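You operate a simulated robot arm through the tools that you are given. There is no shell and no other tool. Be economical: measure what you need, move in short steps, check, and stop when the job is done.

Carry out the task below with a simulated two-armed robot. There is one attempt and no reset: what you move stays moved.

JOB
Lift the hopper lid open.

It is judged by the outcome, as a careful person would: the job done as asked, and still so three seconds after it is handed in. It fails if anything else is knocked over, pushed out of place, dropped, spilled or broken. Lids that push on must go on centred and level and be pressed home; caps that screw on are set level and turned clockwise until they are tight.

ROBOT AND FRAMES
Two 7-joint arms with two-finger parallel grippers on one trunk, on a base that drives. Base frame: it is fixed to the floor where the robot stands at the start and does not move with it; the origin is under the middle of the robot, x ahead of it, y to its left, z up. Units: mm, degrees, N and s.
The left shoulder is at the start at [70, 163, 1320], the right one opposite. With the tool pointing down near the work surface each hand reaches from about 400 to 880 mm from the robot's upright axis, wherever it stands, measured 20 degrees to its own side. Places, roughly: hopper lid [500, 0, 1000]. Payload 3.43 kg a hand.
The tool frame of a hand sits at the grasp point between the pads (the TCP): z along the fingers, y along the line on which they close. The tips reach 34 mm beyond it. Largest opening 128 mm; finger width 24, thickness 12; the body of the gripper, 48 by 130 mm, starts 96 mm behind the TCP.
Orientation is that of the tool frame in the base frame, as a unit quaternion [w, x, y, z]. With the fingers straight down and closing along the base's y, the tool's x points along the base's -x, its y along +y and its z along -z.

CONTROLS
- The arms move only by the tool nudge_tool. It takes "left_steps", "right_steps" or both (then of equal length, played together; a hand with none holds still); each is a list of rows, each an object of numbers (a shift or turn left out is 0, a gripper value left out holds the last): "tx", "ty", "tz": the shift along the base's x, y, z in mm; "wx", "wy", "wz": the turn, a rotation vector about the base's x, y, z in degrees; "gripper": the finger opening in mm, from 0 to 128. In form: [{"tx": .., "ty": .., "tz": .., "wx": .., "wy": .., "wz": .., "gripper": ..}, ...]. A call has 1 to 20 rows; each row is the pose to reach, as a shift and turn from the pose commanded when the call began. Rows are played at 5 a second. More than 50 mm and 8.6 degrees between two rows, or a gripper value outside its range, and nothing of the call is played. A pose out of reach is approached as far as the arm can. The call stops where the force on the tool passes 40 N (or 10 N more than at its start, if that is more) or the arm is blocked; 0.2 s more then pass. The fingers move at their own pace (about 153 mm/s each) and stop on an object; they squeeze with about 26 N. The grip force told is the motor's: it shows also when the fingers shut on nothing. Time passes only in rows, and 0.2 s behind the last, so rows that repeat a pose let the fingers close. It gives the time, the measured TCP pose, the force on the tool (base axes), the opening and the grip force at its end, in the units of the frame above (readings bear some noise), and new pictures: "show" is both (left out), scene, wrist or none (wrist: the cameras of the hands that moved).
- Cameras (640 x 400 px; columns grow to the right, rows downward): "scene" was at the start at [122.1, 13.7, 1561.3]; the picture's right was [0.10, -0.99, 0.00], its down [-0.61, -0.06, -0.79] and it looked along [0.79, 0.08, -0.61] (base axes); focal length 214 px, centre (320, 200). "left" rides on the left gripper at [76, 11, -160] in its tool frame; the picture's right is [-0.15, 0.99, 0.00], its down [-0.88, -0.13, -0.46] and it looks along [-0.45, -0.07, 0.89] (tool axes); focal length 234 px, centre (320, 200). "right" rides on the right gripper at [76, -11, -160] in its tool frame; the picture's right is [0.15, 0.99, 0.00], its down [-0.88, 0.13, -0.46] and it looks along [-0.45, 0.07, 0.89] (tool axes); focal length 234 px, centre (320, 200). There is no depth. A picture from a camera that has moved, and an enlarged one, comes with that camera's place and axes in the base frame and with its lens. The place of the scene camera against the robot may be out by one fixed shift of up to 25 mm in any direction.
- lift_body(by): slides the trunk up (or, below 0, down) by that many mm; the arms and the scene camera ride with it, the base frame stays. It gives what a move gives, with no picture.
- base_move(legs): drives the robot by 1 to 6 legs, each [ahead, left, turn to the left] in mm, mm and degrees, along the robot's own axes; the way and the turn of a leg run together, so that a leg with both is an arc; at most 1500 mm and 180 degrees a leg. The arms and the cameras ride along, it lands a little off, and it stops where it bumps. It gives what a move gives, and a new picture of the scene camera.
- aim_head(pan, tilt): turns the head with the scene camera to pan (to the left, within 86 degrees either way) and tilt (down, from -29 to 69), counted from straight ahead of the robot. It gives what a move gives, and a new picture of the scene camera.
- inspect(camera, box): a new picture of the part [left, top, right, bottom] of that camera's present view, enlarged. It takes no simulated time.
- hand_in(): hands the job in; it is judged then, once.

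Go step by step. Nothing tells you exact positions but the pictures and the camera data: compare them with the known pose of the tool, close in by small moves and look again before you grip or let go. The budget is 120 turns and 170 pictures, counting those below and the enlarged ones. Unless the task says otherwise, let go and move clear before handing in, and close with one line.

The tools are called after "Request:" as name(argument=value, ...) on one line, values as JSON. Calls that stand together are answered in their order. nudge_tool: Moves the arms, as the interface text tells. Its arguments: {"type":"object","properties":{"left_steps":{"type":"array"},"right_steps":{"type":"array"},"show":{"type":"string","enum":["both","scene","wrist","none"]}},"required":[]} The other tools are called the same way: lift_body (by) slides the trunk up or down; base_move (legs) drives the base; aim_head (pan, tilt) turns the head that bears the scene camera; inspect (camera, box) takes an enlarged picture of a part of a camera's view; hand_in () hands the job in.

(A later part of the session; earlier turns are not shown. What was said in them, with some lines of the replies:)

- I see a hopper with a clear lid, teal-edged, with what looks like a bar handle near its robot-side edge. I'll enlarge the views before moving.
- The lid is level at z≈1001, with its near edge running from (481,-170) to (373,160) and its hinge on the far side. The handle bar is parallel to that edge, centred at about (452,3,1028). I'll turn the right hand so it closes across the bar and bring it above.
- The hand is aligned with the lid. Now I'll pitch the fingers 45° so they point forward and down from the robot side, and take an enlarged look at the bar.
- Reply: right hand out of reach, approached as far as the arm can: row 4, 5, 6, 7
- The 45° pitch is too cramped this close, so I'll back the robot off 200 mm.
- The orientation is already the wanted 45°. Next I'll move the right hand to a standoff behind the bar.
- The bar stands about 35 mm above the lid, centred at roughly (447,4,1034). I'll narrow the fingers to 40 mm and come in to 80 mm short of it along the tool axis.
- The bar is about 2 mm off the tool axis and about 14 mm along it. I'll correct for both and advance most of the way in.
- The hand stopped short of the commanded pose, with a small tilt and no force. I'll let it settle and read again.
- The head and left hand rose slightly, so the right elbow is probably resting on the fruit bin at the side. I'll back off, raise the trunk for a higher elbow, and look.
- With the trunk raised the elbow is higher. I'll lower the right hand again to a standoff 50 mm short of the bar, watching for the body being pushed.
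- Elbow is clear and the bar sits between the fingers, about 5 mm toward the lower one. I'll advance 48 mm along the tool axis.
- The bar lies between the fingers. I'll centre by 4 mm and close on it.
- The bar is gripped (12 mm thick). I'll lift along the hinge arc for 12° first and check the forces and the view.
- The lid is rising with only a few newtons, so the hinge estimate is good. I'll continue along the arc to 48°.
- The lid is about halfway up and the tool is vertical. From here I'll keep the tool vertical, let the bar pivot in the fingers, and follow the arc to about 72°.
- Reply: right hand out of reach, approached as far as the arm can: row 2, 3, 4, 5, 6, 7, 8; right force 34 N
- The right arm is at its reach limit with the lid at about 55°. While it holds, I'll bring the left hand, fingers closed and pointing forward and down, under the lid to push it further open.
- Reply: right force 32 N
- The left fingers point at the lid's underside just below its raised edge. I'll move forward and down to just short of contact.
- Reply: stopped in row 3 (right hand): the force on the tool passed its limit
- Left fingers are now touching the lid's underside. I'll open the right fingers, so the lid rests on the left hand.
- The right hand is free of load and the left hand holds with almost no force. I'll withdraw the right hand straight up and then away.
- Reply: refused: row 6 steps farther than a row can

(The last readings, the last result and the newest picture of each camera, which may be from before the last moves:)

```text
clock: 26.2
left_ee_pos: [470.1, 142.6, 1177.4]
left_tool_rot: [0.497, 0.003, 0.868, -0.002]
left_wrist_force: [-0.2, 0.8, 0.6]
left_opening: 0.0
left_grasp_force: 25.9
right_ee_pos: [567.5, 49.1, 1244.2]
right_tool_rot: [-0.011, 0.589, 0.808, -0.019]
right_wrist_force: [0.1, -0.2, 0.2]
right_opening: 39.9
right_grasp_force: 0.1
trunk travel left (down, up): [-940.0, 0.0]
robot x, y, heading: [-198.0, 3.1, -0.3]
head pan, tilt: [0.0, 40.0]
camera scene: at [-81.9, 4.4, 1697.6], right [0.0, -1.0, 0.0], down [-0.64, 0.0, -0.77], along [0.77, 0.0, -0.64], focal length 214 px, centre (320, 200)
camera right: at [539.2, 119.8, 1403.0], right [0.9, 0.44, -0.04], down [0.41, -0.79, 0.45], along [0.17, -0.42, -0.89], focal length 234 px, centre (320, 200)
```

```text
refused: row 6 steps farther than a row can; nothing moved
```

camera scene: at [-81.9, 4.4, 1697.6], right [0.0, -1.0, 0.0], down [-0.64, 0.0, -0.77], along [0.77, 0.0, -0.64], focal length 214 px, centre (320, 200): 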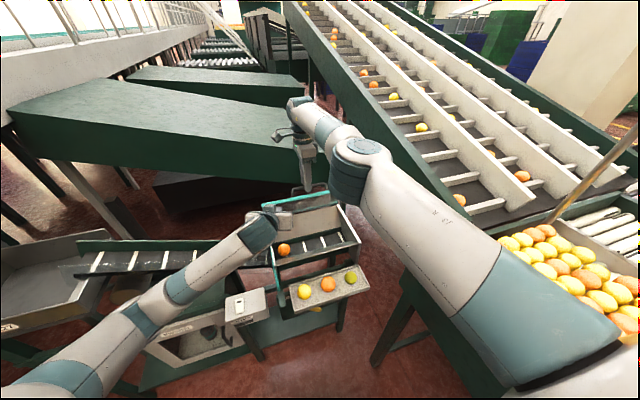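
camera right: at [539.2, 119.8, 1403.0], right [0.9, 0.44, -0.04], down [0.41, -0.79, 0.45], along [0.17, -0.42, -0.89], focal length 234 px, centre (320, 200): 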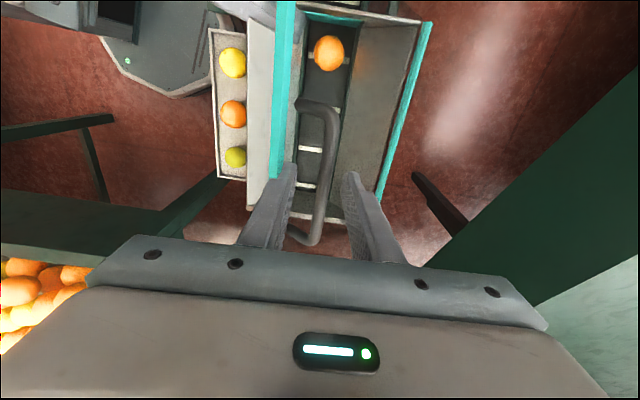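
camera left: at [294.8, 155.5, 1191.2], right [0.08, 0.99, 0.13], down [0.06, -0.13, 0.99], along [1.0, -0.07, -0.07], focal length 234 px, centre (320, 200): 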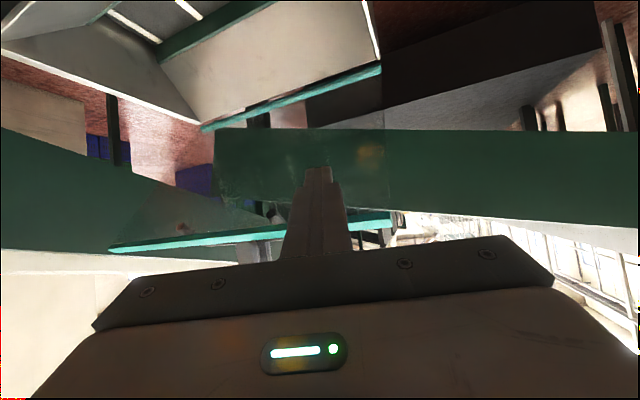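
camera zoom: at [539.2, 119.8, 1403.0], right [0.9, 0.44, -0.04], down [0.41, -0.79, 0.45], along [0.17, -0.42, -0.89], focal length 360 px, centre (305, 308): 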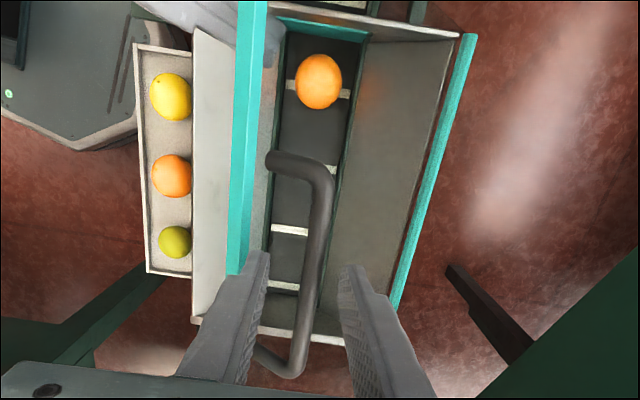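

Request:
nudge_tool(right_steps=[{"tz": 20}, {"tz": 45}, {"tz": 80}, {"tx": -20, "tz": 110}, {"tx": -50, "ty": -20, "tz": 130}, {"tx": -80, "ty": -50, "tz": 140}, {"tx": -110, "ty": -80, "tz": 145}])

Request:
inspect(camera="scene", box=[220, 160, 400, 330])

```text
clock: 27.8
left_ee_pos: [469.3, 141.7, 1177.8]
left_tool_rot: [0.498, 0.001, 0.867, 0.0]
left_wrist_force: [0.4, -0.4, -0.3]
left_opening: 0.0
left_grasp_force: 26.2
right_ee_pos: [552.7, 3.6, 1423.4]
right_tool_rot: [-0.011, 0.589, 0.808, -0.018]
right_wrist_force: [0.2, 0.2, -0.4]
right_opening: 40.2
right_grasp_force: 0.1
right hand out of reach, approached as far as the arm can: row 3, 4, 5, 6, 7
trunk travel left (down, up): [-940.0, 0.0]
robot x, y, heading: [-201.1, -2.3, 0.0]
head pan, tilt: [0.0, 40.0]
camera scene: at [-83.1, 2.9, 1697.7], right [0.0, -1.0, 0.0], down [-0.64, 0.0, -0.77], along [0.77, 0.0, -0.64], focal length 214 px, centre (320, 200)
camera right: at [525.2, 74.0, 1583.9], right [0.9, 0.44, -0.04], down [0.41, -0.79, 0.45], along [0.17, -0.42, -0.89], focal length 234 px, centre (320, 200)
```

scene: 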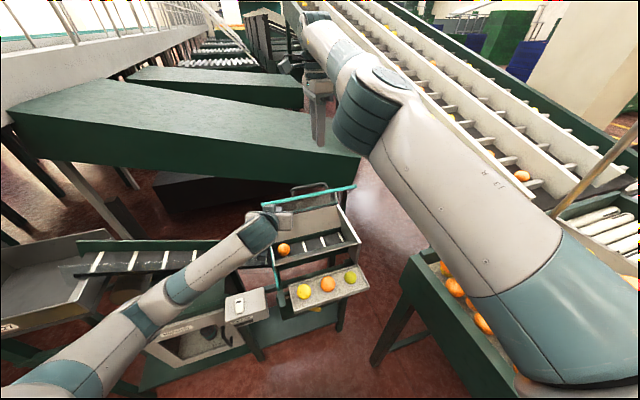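
right: 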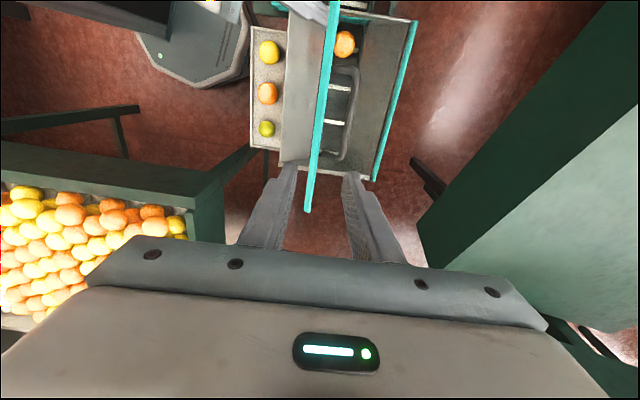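

```text
2.35 times, centred on (310, 245) of scene
camera zoom: at [-83.1, 2.9, 1697.7], right [0.0, -1.0, 0.0], down [-0.64, 0.0, -0.77], along [0.77, 0.0, -0.64], focal length 505 px, centre (344, 94)
```

zoom: 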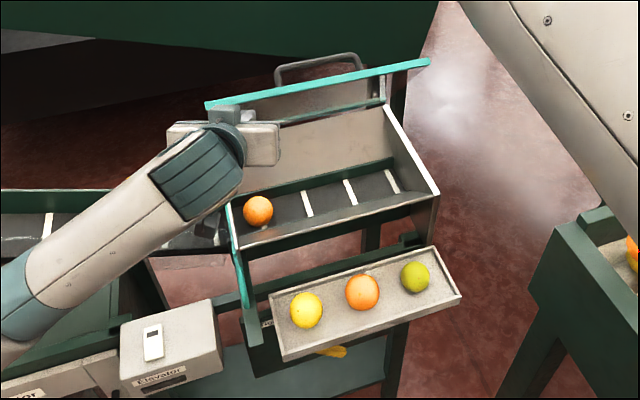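

The right hand is clear and the lid is up at about 50°. Now I'll push forward and up with the left fingers along the arc.

Request:
nudge_tool(left_steps=[{"tx": 19, "ty": 6, "tz": 10}, {"tx": 38, "ty": 12, "tz": 20}, {"tx": 55, "ty": 18, "tz": 27}, {"tx": 71, "ty": 23, "tz": 33}, {"tx": 89, "ty": 29, "tz": 37}, {"tx": 106, "ty": 35, "tz": 40}])

Request:
inspect(camera="scene", box=[220, 160, 400, 330])

```text
clock: 29.2
left_ee_pos: [575.2, 179.7, 1216.0]
left_tool_rot: [0.497, 0.002, 0.868, -0.001]
left_wrist_force: [-1.9, -2.0, 1.3]
left_opening: 0.0
left_grasp_force: 26.4
right_ee_pos: [554.8, 5.5, 1423.0]
right_tool_rot: [-0.012, 0.589, 0.808, -0.02]
right_wrist_force: [-0.4, -0.2, -1.0]
right_opening: 40.2
right_grasp_force: 0.1
trunk travel left (down, up): [-940.0, 0.0]
robot x, y, heading: [-200.6, 1.5, -0.2]
head pan, tilt: [0.0, 40.0]
camera scene: at [-81.2, 4.0, 1697.5], right [0.0, -1.0, 0.0], down [-0.64, 0.0, -0.77], along [0.77, 0.0, -0.64], focal length 214 px, centre (320, 200)
camera left: at [399.7, 189.5, 1232.2], right [0.08, 0.99, 0.13], down [0.05, -0.13, 0.99], along [1.0, -0.07, -0.06], focal length 234 px, centre (320, 200)
```

scene: 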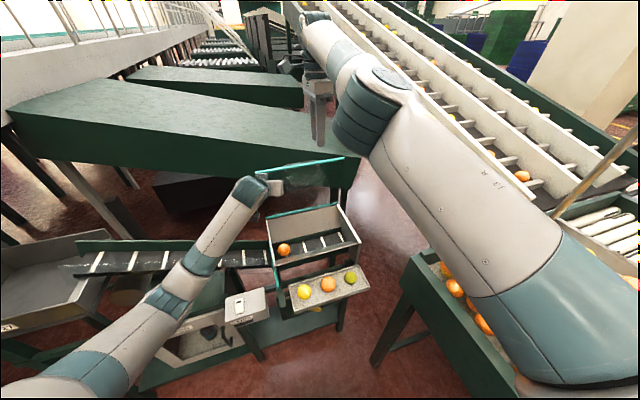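
left: 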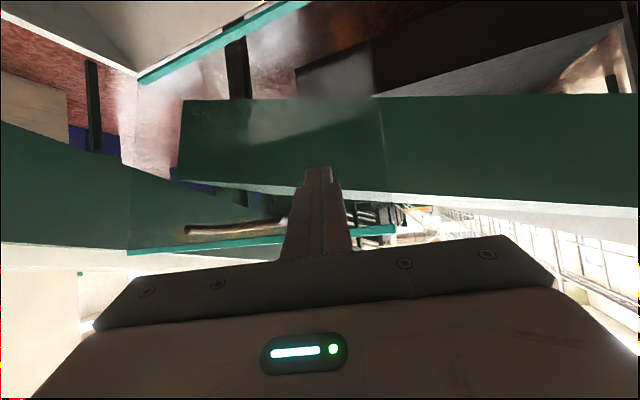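

```text
2.35 times, centred on (310, 245) of scene
camera zoom: at [-81.2, 4.0, 1697.5], right [0.0, -1.0, 0.0], down [-0.64, 0.0, -0.77], along [0.77, 0.0, -0.64], focal length 505 px, centre (344, 94)
```

zoom: 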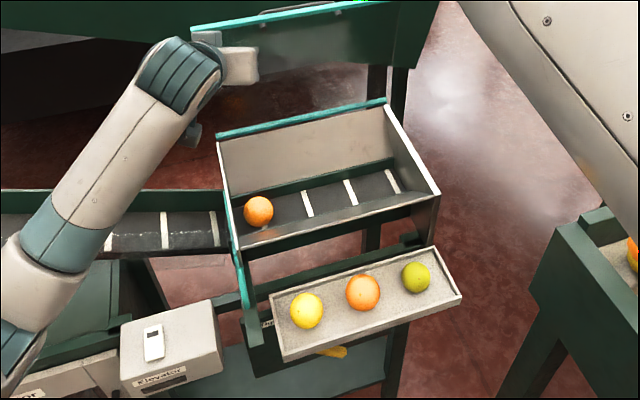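

The lid is near 80°. I'll keep pushing slowly past vertical, watching for a stop.

Request:
nudge_tool(left_steps=[{"tx": 12, "ty": 4, "tz": 2}, {"tx": 24, "ty": 8, "tz": 3}, {"tx": 36, "ty": 12, "tz": 3}, {"tx": 48, "ty": 16, "tz": 3}, {"tx": 60, "ty": 20, "tz": 2}, {"tx": 70, "ty": 23, "tz": 0}])

Request:
inspect(camera="scene", box=[220, 130, 400, 300])

```text
clock: 30.2
left_ee_pos: [620.6, 192.1, 1220.8]
left_tool_rot: [0.496, 0.003, 0.868, -0.002]
left_wrist_force: [-12.5, 0.7, 5.5]
left_opening: 0.1
left_grasp_force: 25.8
right_ee_pos: [551.0, 5.8, 1424.3]
right_tool_rot: [-0.012, 0.588, 0.809, -0.019]
right_wrist_force: [-0.4, -0.2, 0.8]
right_opening: 40.0
right_grasp_force: 0.0
trunk travel left (down, up): [-940.0, 0.0]
robot x, y, heading: [-200.9, -0.7, 0.3]
head pan, tilt: [0.0, 40.0]
stopped in row 5 (left hand): the force on the tool passed its limit (the readings are from after the stop); the commanded pose is now the measured one
camera scene: at [-85.4, 4.8, 1697.9], right [0.0, -1.0, 0.0], down [-0.64, 0.0, -0.77], along [0.77, 0.0, -0.64], focal length 214 px, centre (320, 200)
camera left: at [443.3, 204.3, 1236.5], right [0.08, 0.99, 0.13], down [0.05, -0.13, 0.99], along [1.0, -0.07, -0.06], focal length 234 px, centre (320, 200)
```

scene: 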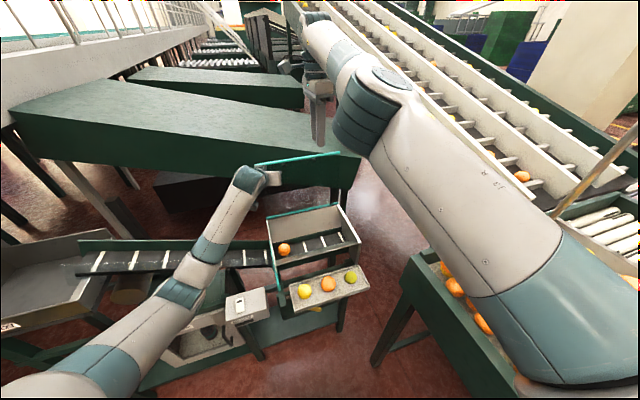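
left: 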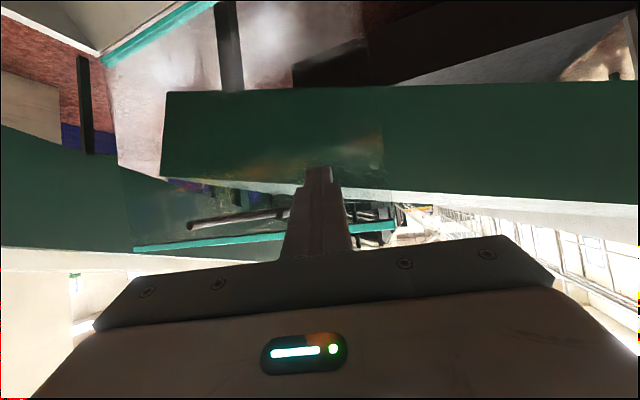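

```text
2.35 times, centred on (310, 215) of scene
camera zoom: at [-85.4, 4.8, 1697.9], right [0.0, -1.0, 0.0], down [-0.64, 0.0, -0.77], along [0.77, 0.0, -0.64], focal length 505 px, centre (344, 165)
```

zoom: 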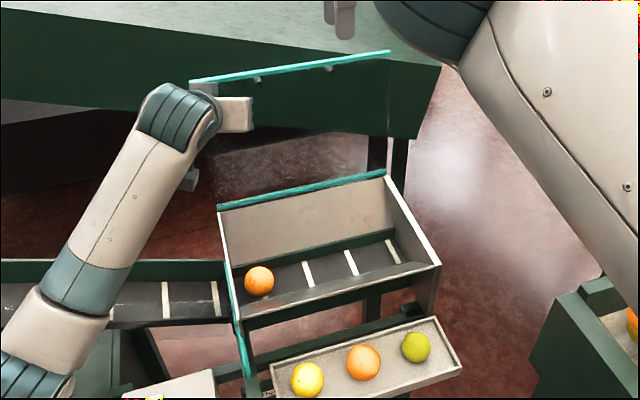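

The lid has met its stop, slightly past vertical. I'll back the left hand away slowly and see whether the lid stays.

Request:
nudge_tool(left_steps=[{"tx": -10, "ty": -2, "tz": 0}, {"tx": -20, "ty": -4, "tz": 0}, {"tx": -30, "ty": -6, "tz": 0}, {"tx": -40, "ty": -8, "tz": 0}, {"tx": -40, "ty": -8, "tz": 0}, {"tx": -40, "ty": -8, "tz": 0}])

Request:
inspect(camera="scene", box=[220, 130, 400, 300])

```text
clock: 31.6
left_ee_pos: [584.1, 184.5, 1217.5]
left_tool_rot: [0.495, 0.003, 0.869, -0.002]
left_wrist_force: [-0.5, 0.5, 0.2]
left_opening: 0.1
left_grasp_force: 25.7
right_ee_pos: [555.0, 6.9, 1422.6]
right_tool_rot: [-0.012, 0.589, 0.808, -0.019]
right_wrist_force: [0.4, 0.8, 0.3]
right_opening: 40.0
right_grasp_force: 0.1
trunk travel left (down, up): [-940.0, 0.0]
robot x, y, heading: [-202.7, 1.4, 0.1]
head pan, tilt: [0.0, 40.0]
camera scene: at [-81.3, 5.0, 1697.5], right [0.0, -1.0, 0.0], down [-0.64, 0.0, -0.77], along [0.77, 0.0, -0.64], focal length 214 px, centre (320, 200)
camera left: at [406.1, 196.5, 1234.6], right [0.08, 0.99, 0.13], down [0.06, -0.13, 0.99], along [1.0, -0.07, -0.07], focal length 234 px, centre (320, 200)
```

scene: 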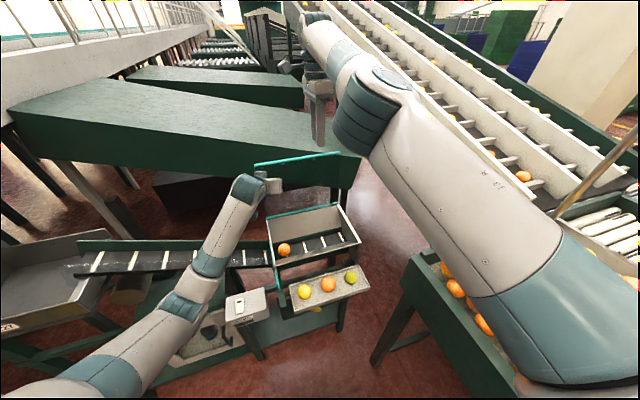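
left: 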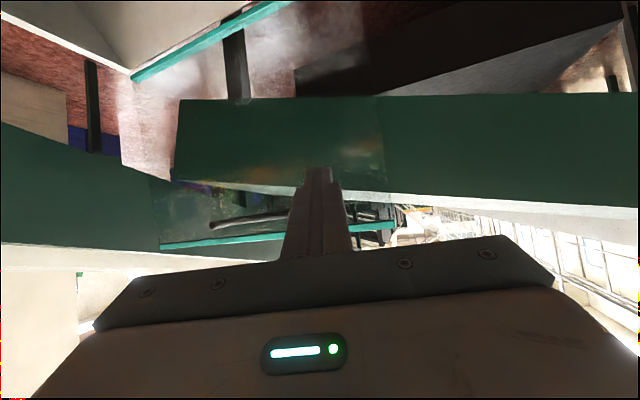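

```text
2.35 times, centred on (310, 215) of scene
camera zoom: at [-81.3, 5.0, 1697.5], right [0.0, -1.0, 0.0], down [-0.64, 0.0, -0.77], along [0.77, 0.0, -0.64], focal length 505 px, centre (344, 165)
```

zoom: 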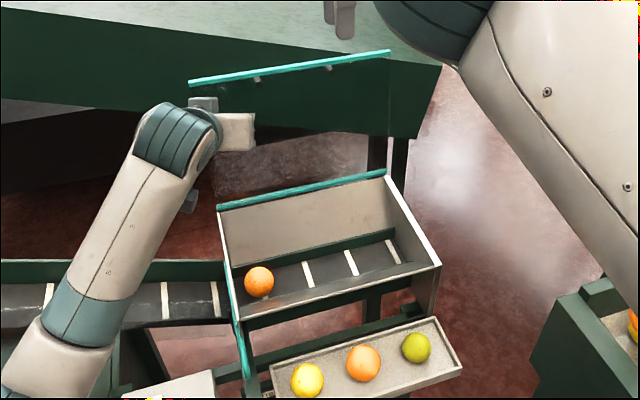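

The lid stays exactly where it was with no hand touching it. I'll pull the left hand well clear and check again after a few seconds.

Request:
nudge_tool(left_steps=[{"tx": -35, "ty": 0, "tz": 8}, {"tx": -70, "ty": 0, "tz": 20}, {"tx": -105, "ty": 0, "tz": 35}, {"tx": -140, "ty": 0, "tz": 50}, {"tx": -170, "ty": 10, "tz": 70}, {"tx": -190, "ty": 20, "tz": 100}, {"tx": -190, "ty": 20, "tz": 100}, {"tx": -190, "ty": 20, "tz": 100}, {"tx": -190, "ty": 20, "tz": 100}, {"tx": -190, "ty": 20, "tz": 100}, {"tx": -190, "ty": 20, "tz": 100}, {"tx": -190, "ty": 20, "tz": 100}, {"tx": -190, "ty": 20, "tz": 100}, {"tx": -190, "ty": 20, "tz": 100}], show="scene")

Request:
inspect(camera="scene", box=[220, 130, 400, 300])

```text
clock: 34.6
left_ee_pos: [392.1, 206.7, 1319.2]
left_tool_rot: [0.496, 0.004, 0.868, -0.003]
left_wrist_force: [0.2, -0.1, -0.9]
left_opening: 0.1
left_grasp_force: 26.6
right_ee_pos: [554.9, 5.5, 1422.8]
right_tool_rot: [-0.012, 0.589, 0.808, -0.02]
right_wrist_force: [-0.9, 0.3, 0.5]
right_opening: 40.1
right_grasp_force: 0.0
trunk travel left (down, up): [-940.0, 0.0]
robot x, y, heading: [-203.6, -3.1, 0.1]
head pan, tilt: [0.0, 40.0]
camera scene: at [-81.6, 4.9, 1697.5], right [0.0, -1.0, 0.0], down [-0.64, 0.0, -0.77], along [0.77, 0.0, -0.64], focal length 214 px, centre (320, 200)
```

scene: 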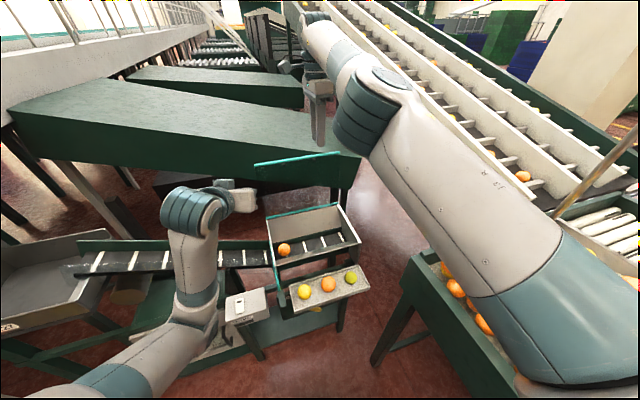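

```text
2.35 times, centred on (310, 215) of scene
camera zoom: at [-81.6, 4.9, 1697.5], right [0.0, -1.0, 0.0], down [-0.64, 0.0, -0.77], along [0.77, 0.0, -0.64], focal length 505 px, centre (344, 165)
```

zoom: 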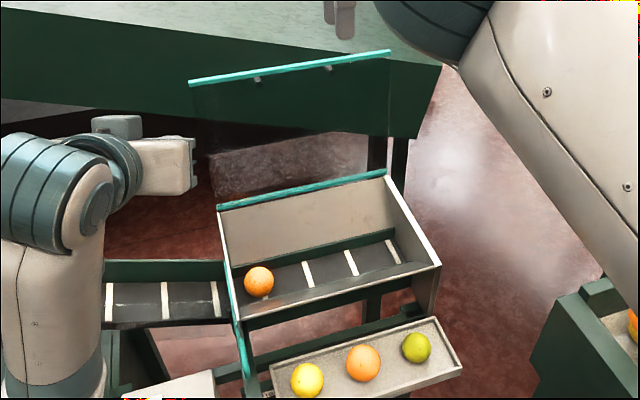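

The lid is standing open at its stop, stayed there for about three seconds with both hands clear, and nothing else in view has moved. I'm handing in.

Request:
hand_in()

```text
The job is handed in.
```

The hopper lid is open: it stands at its stop, just past vertical, and it stayed there for about three seconds with both hands clear before I handed in.
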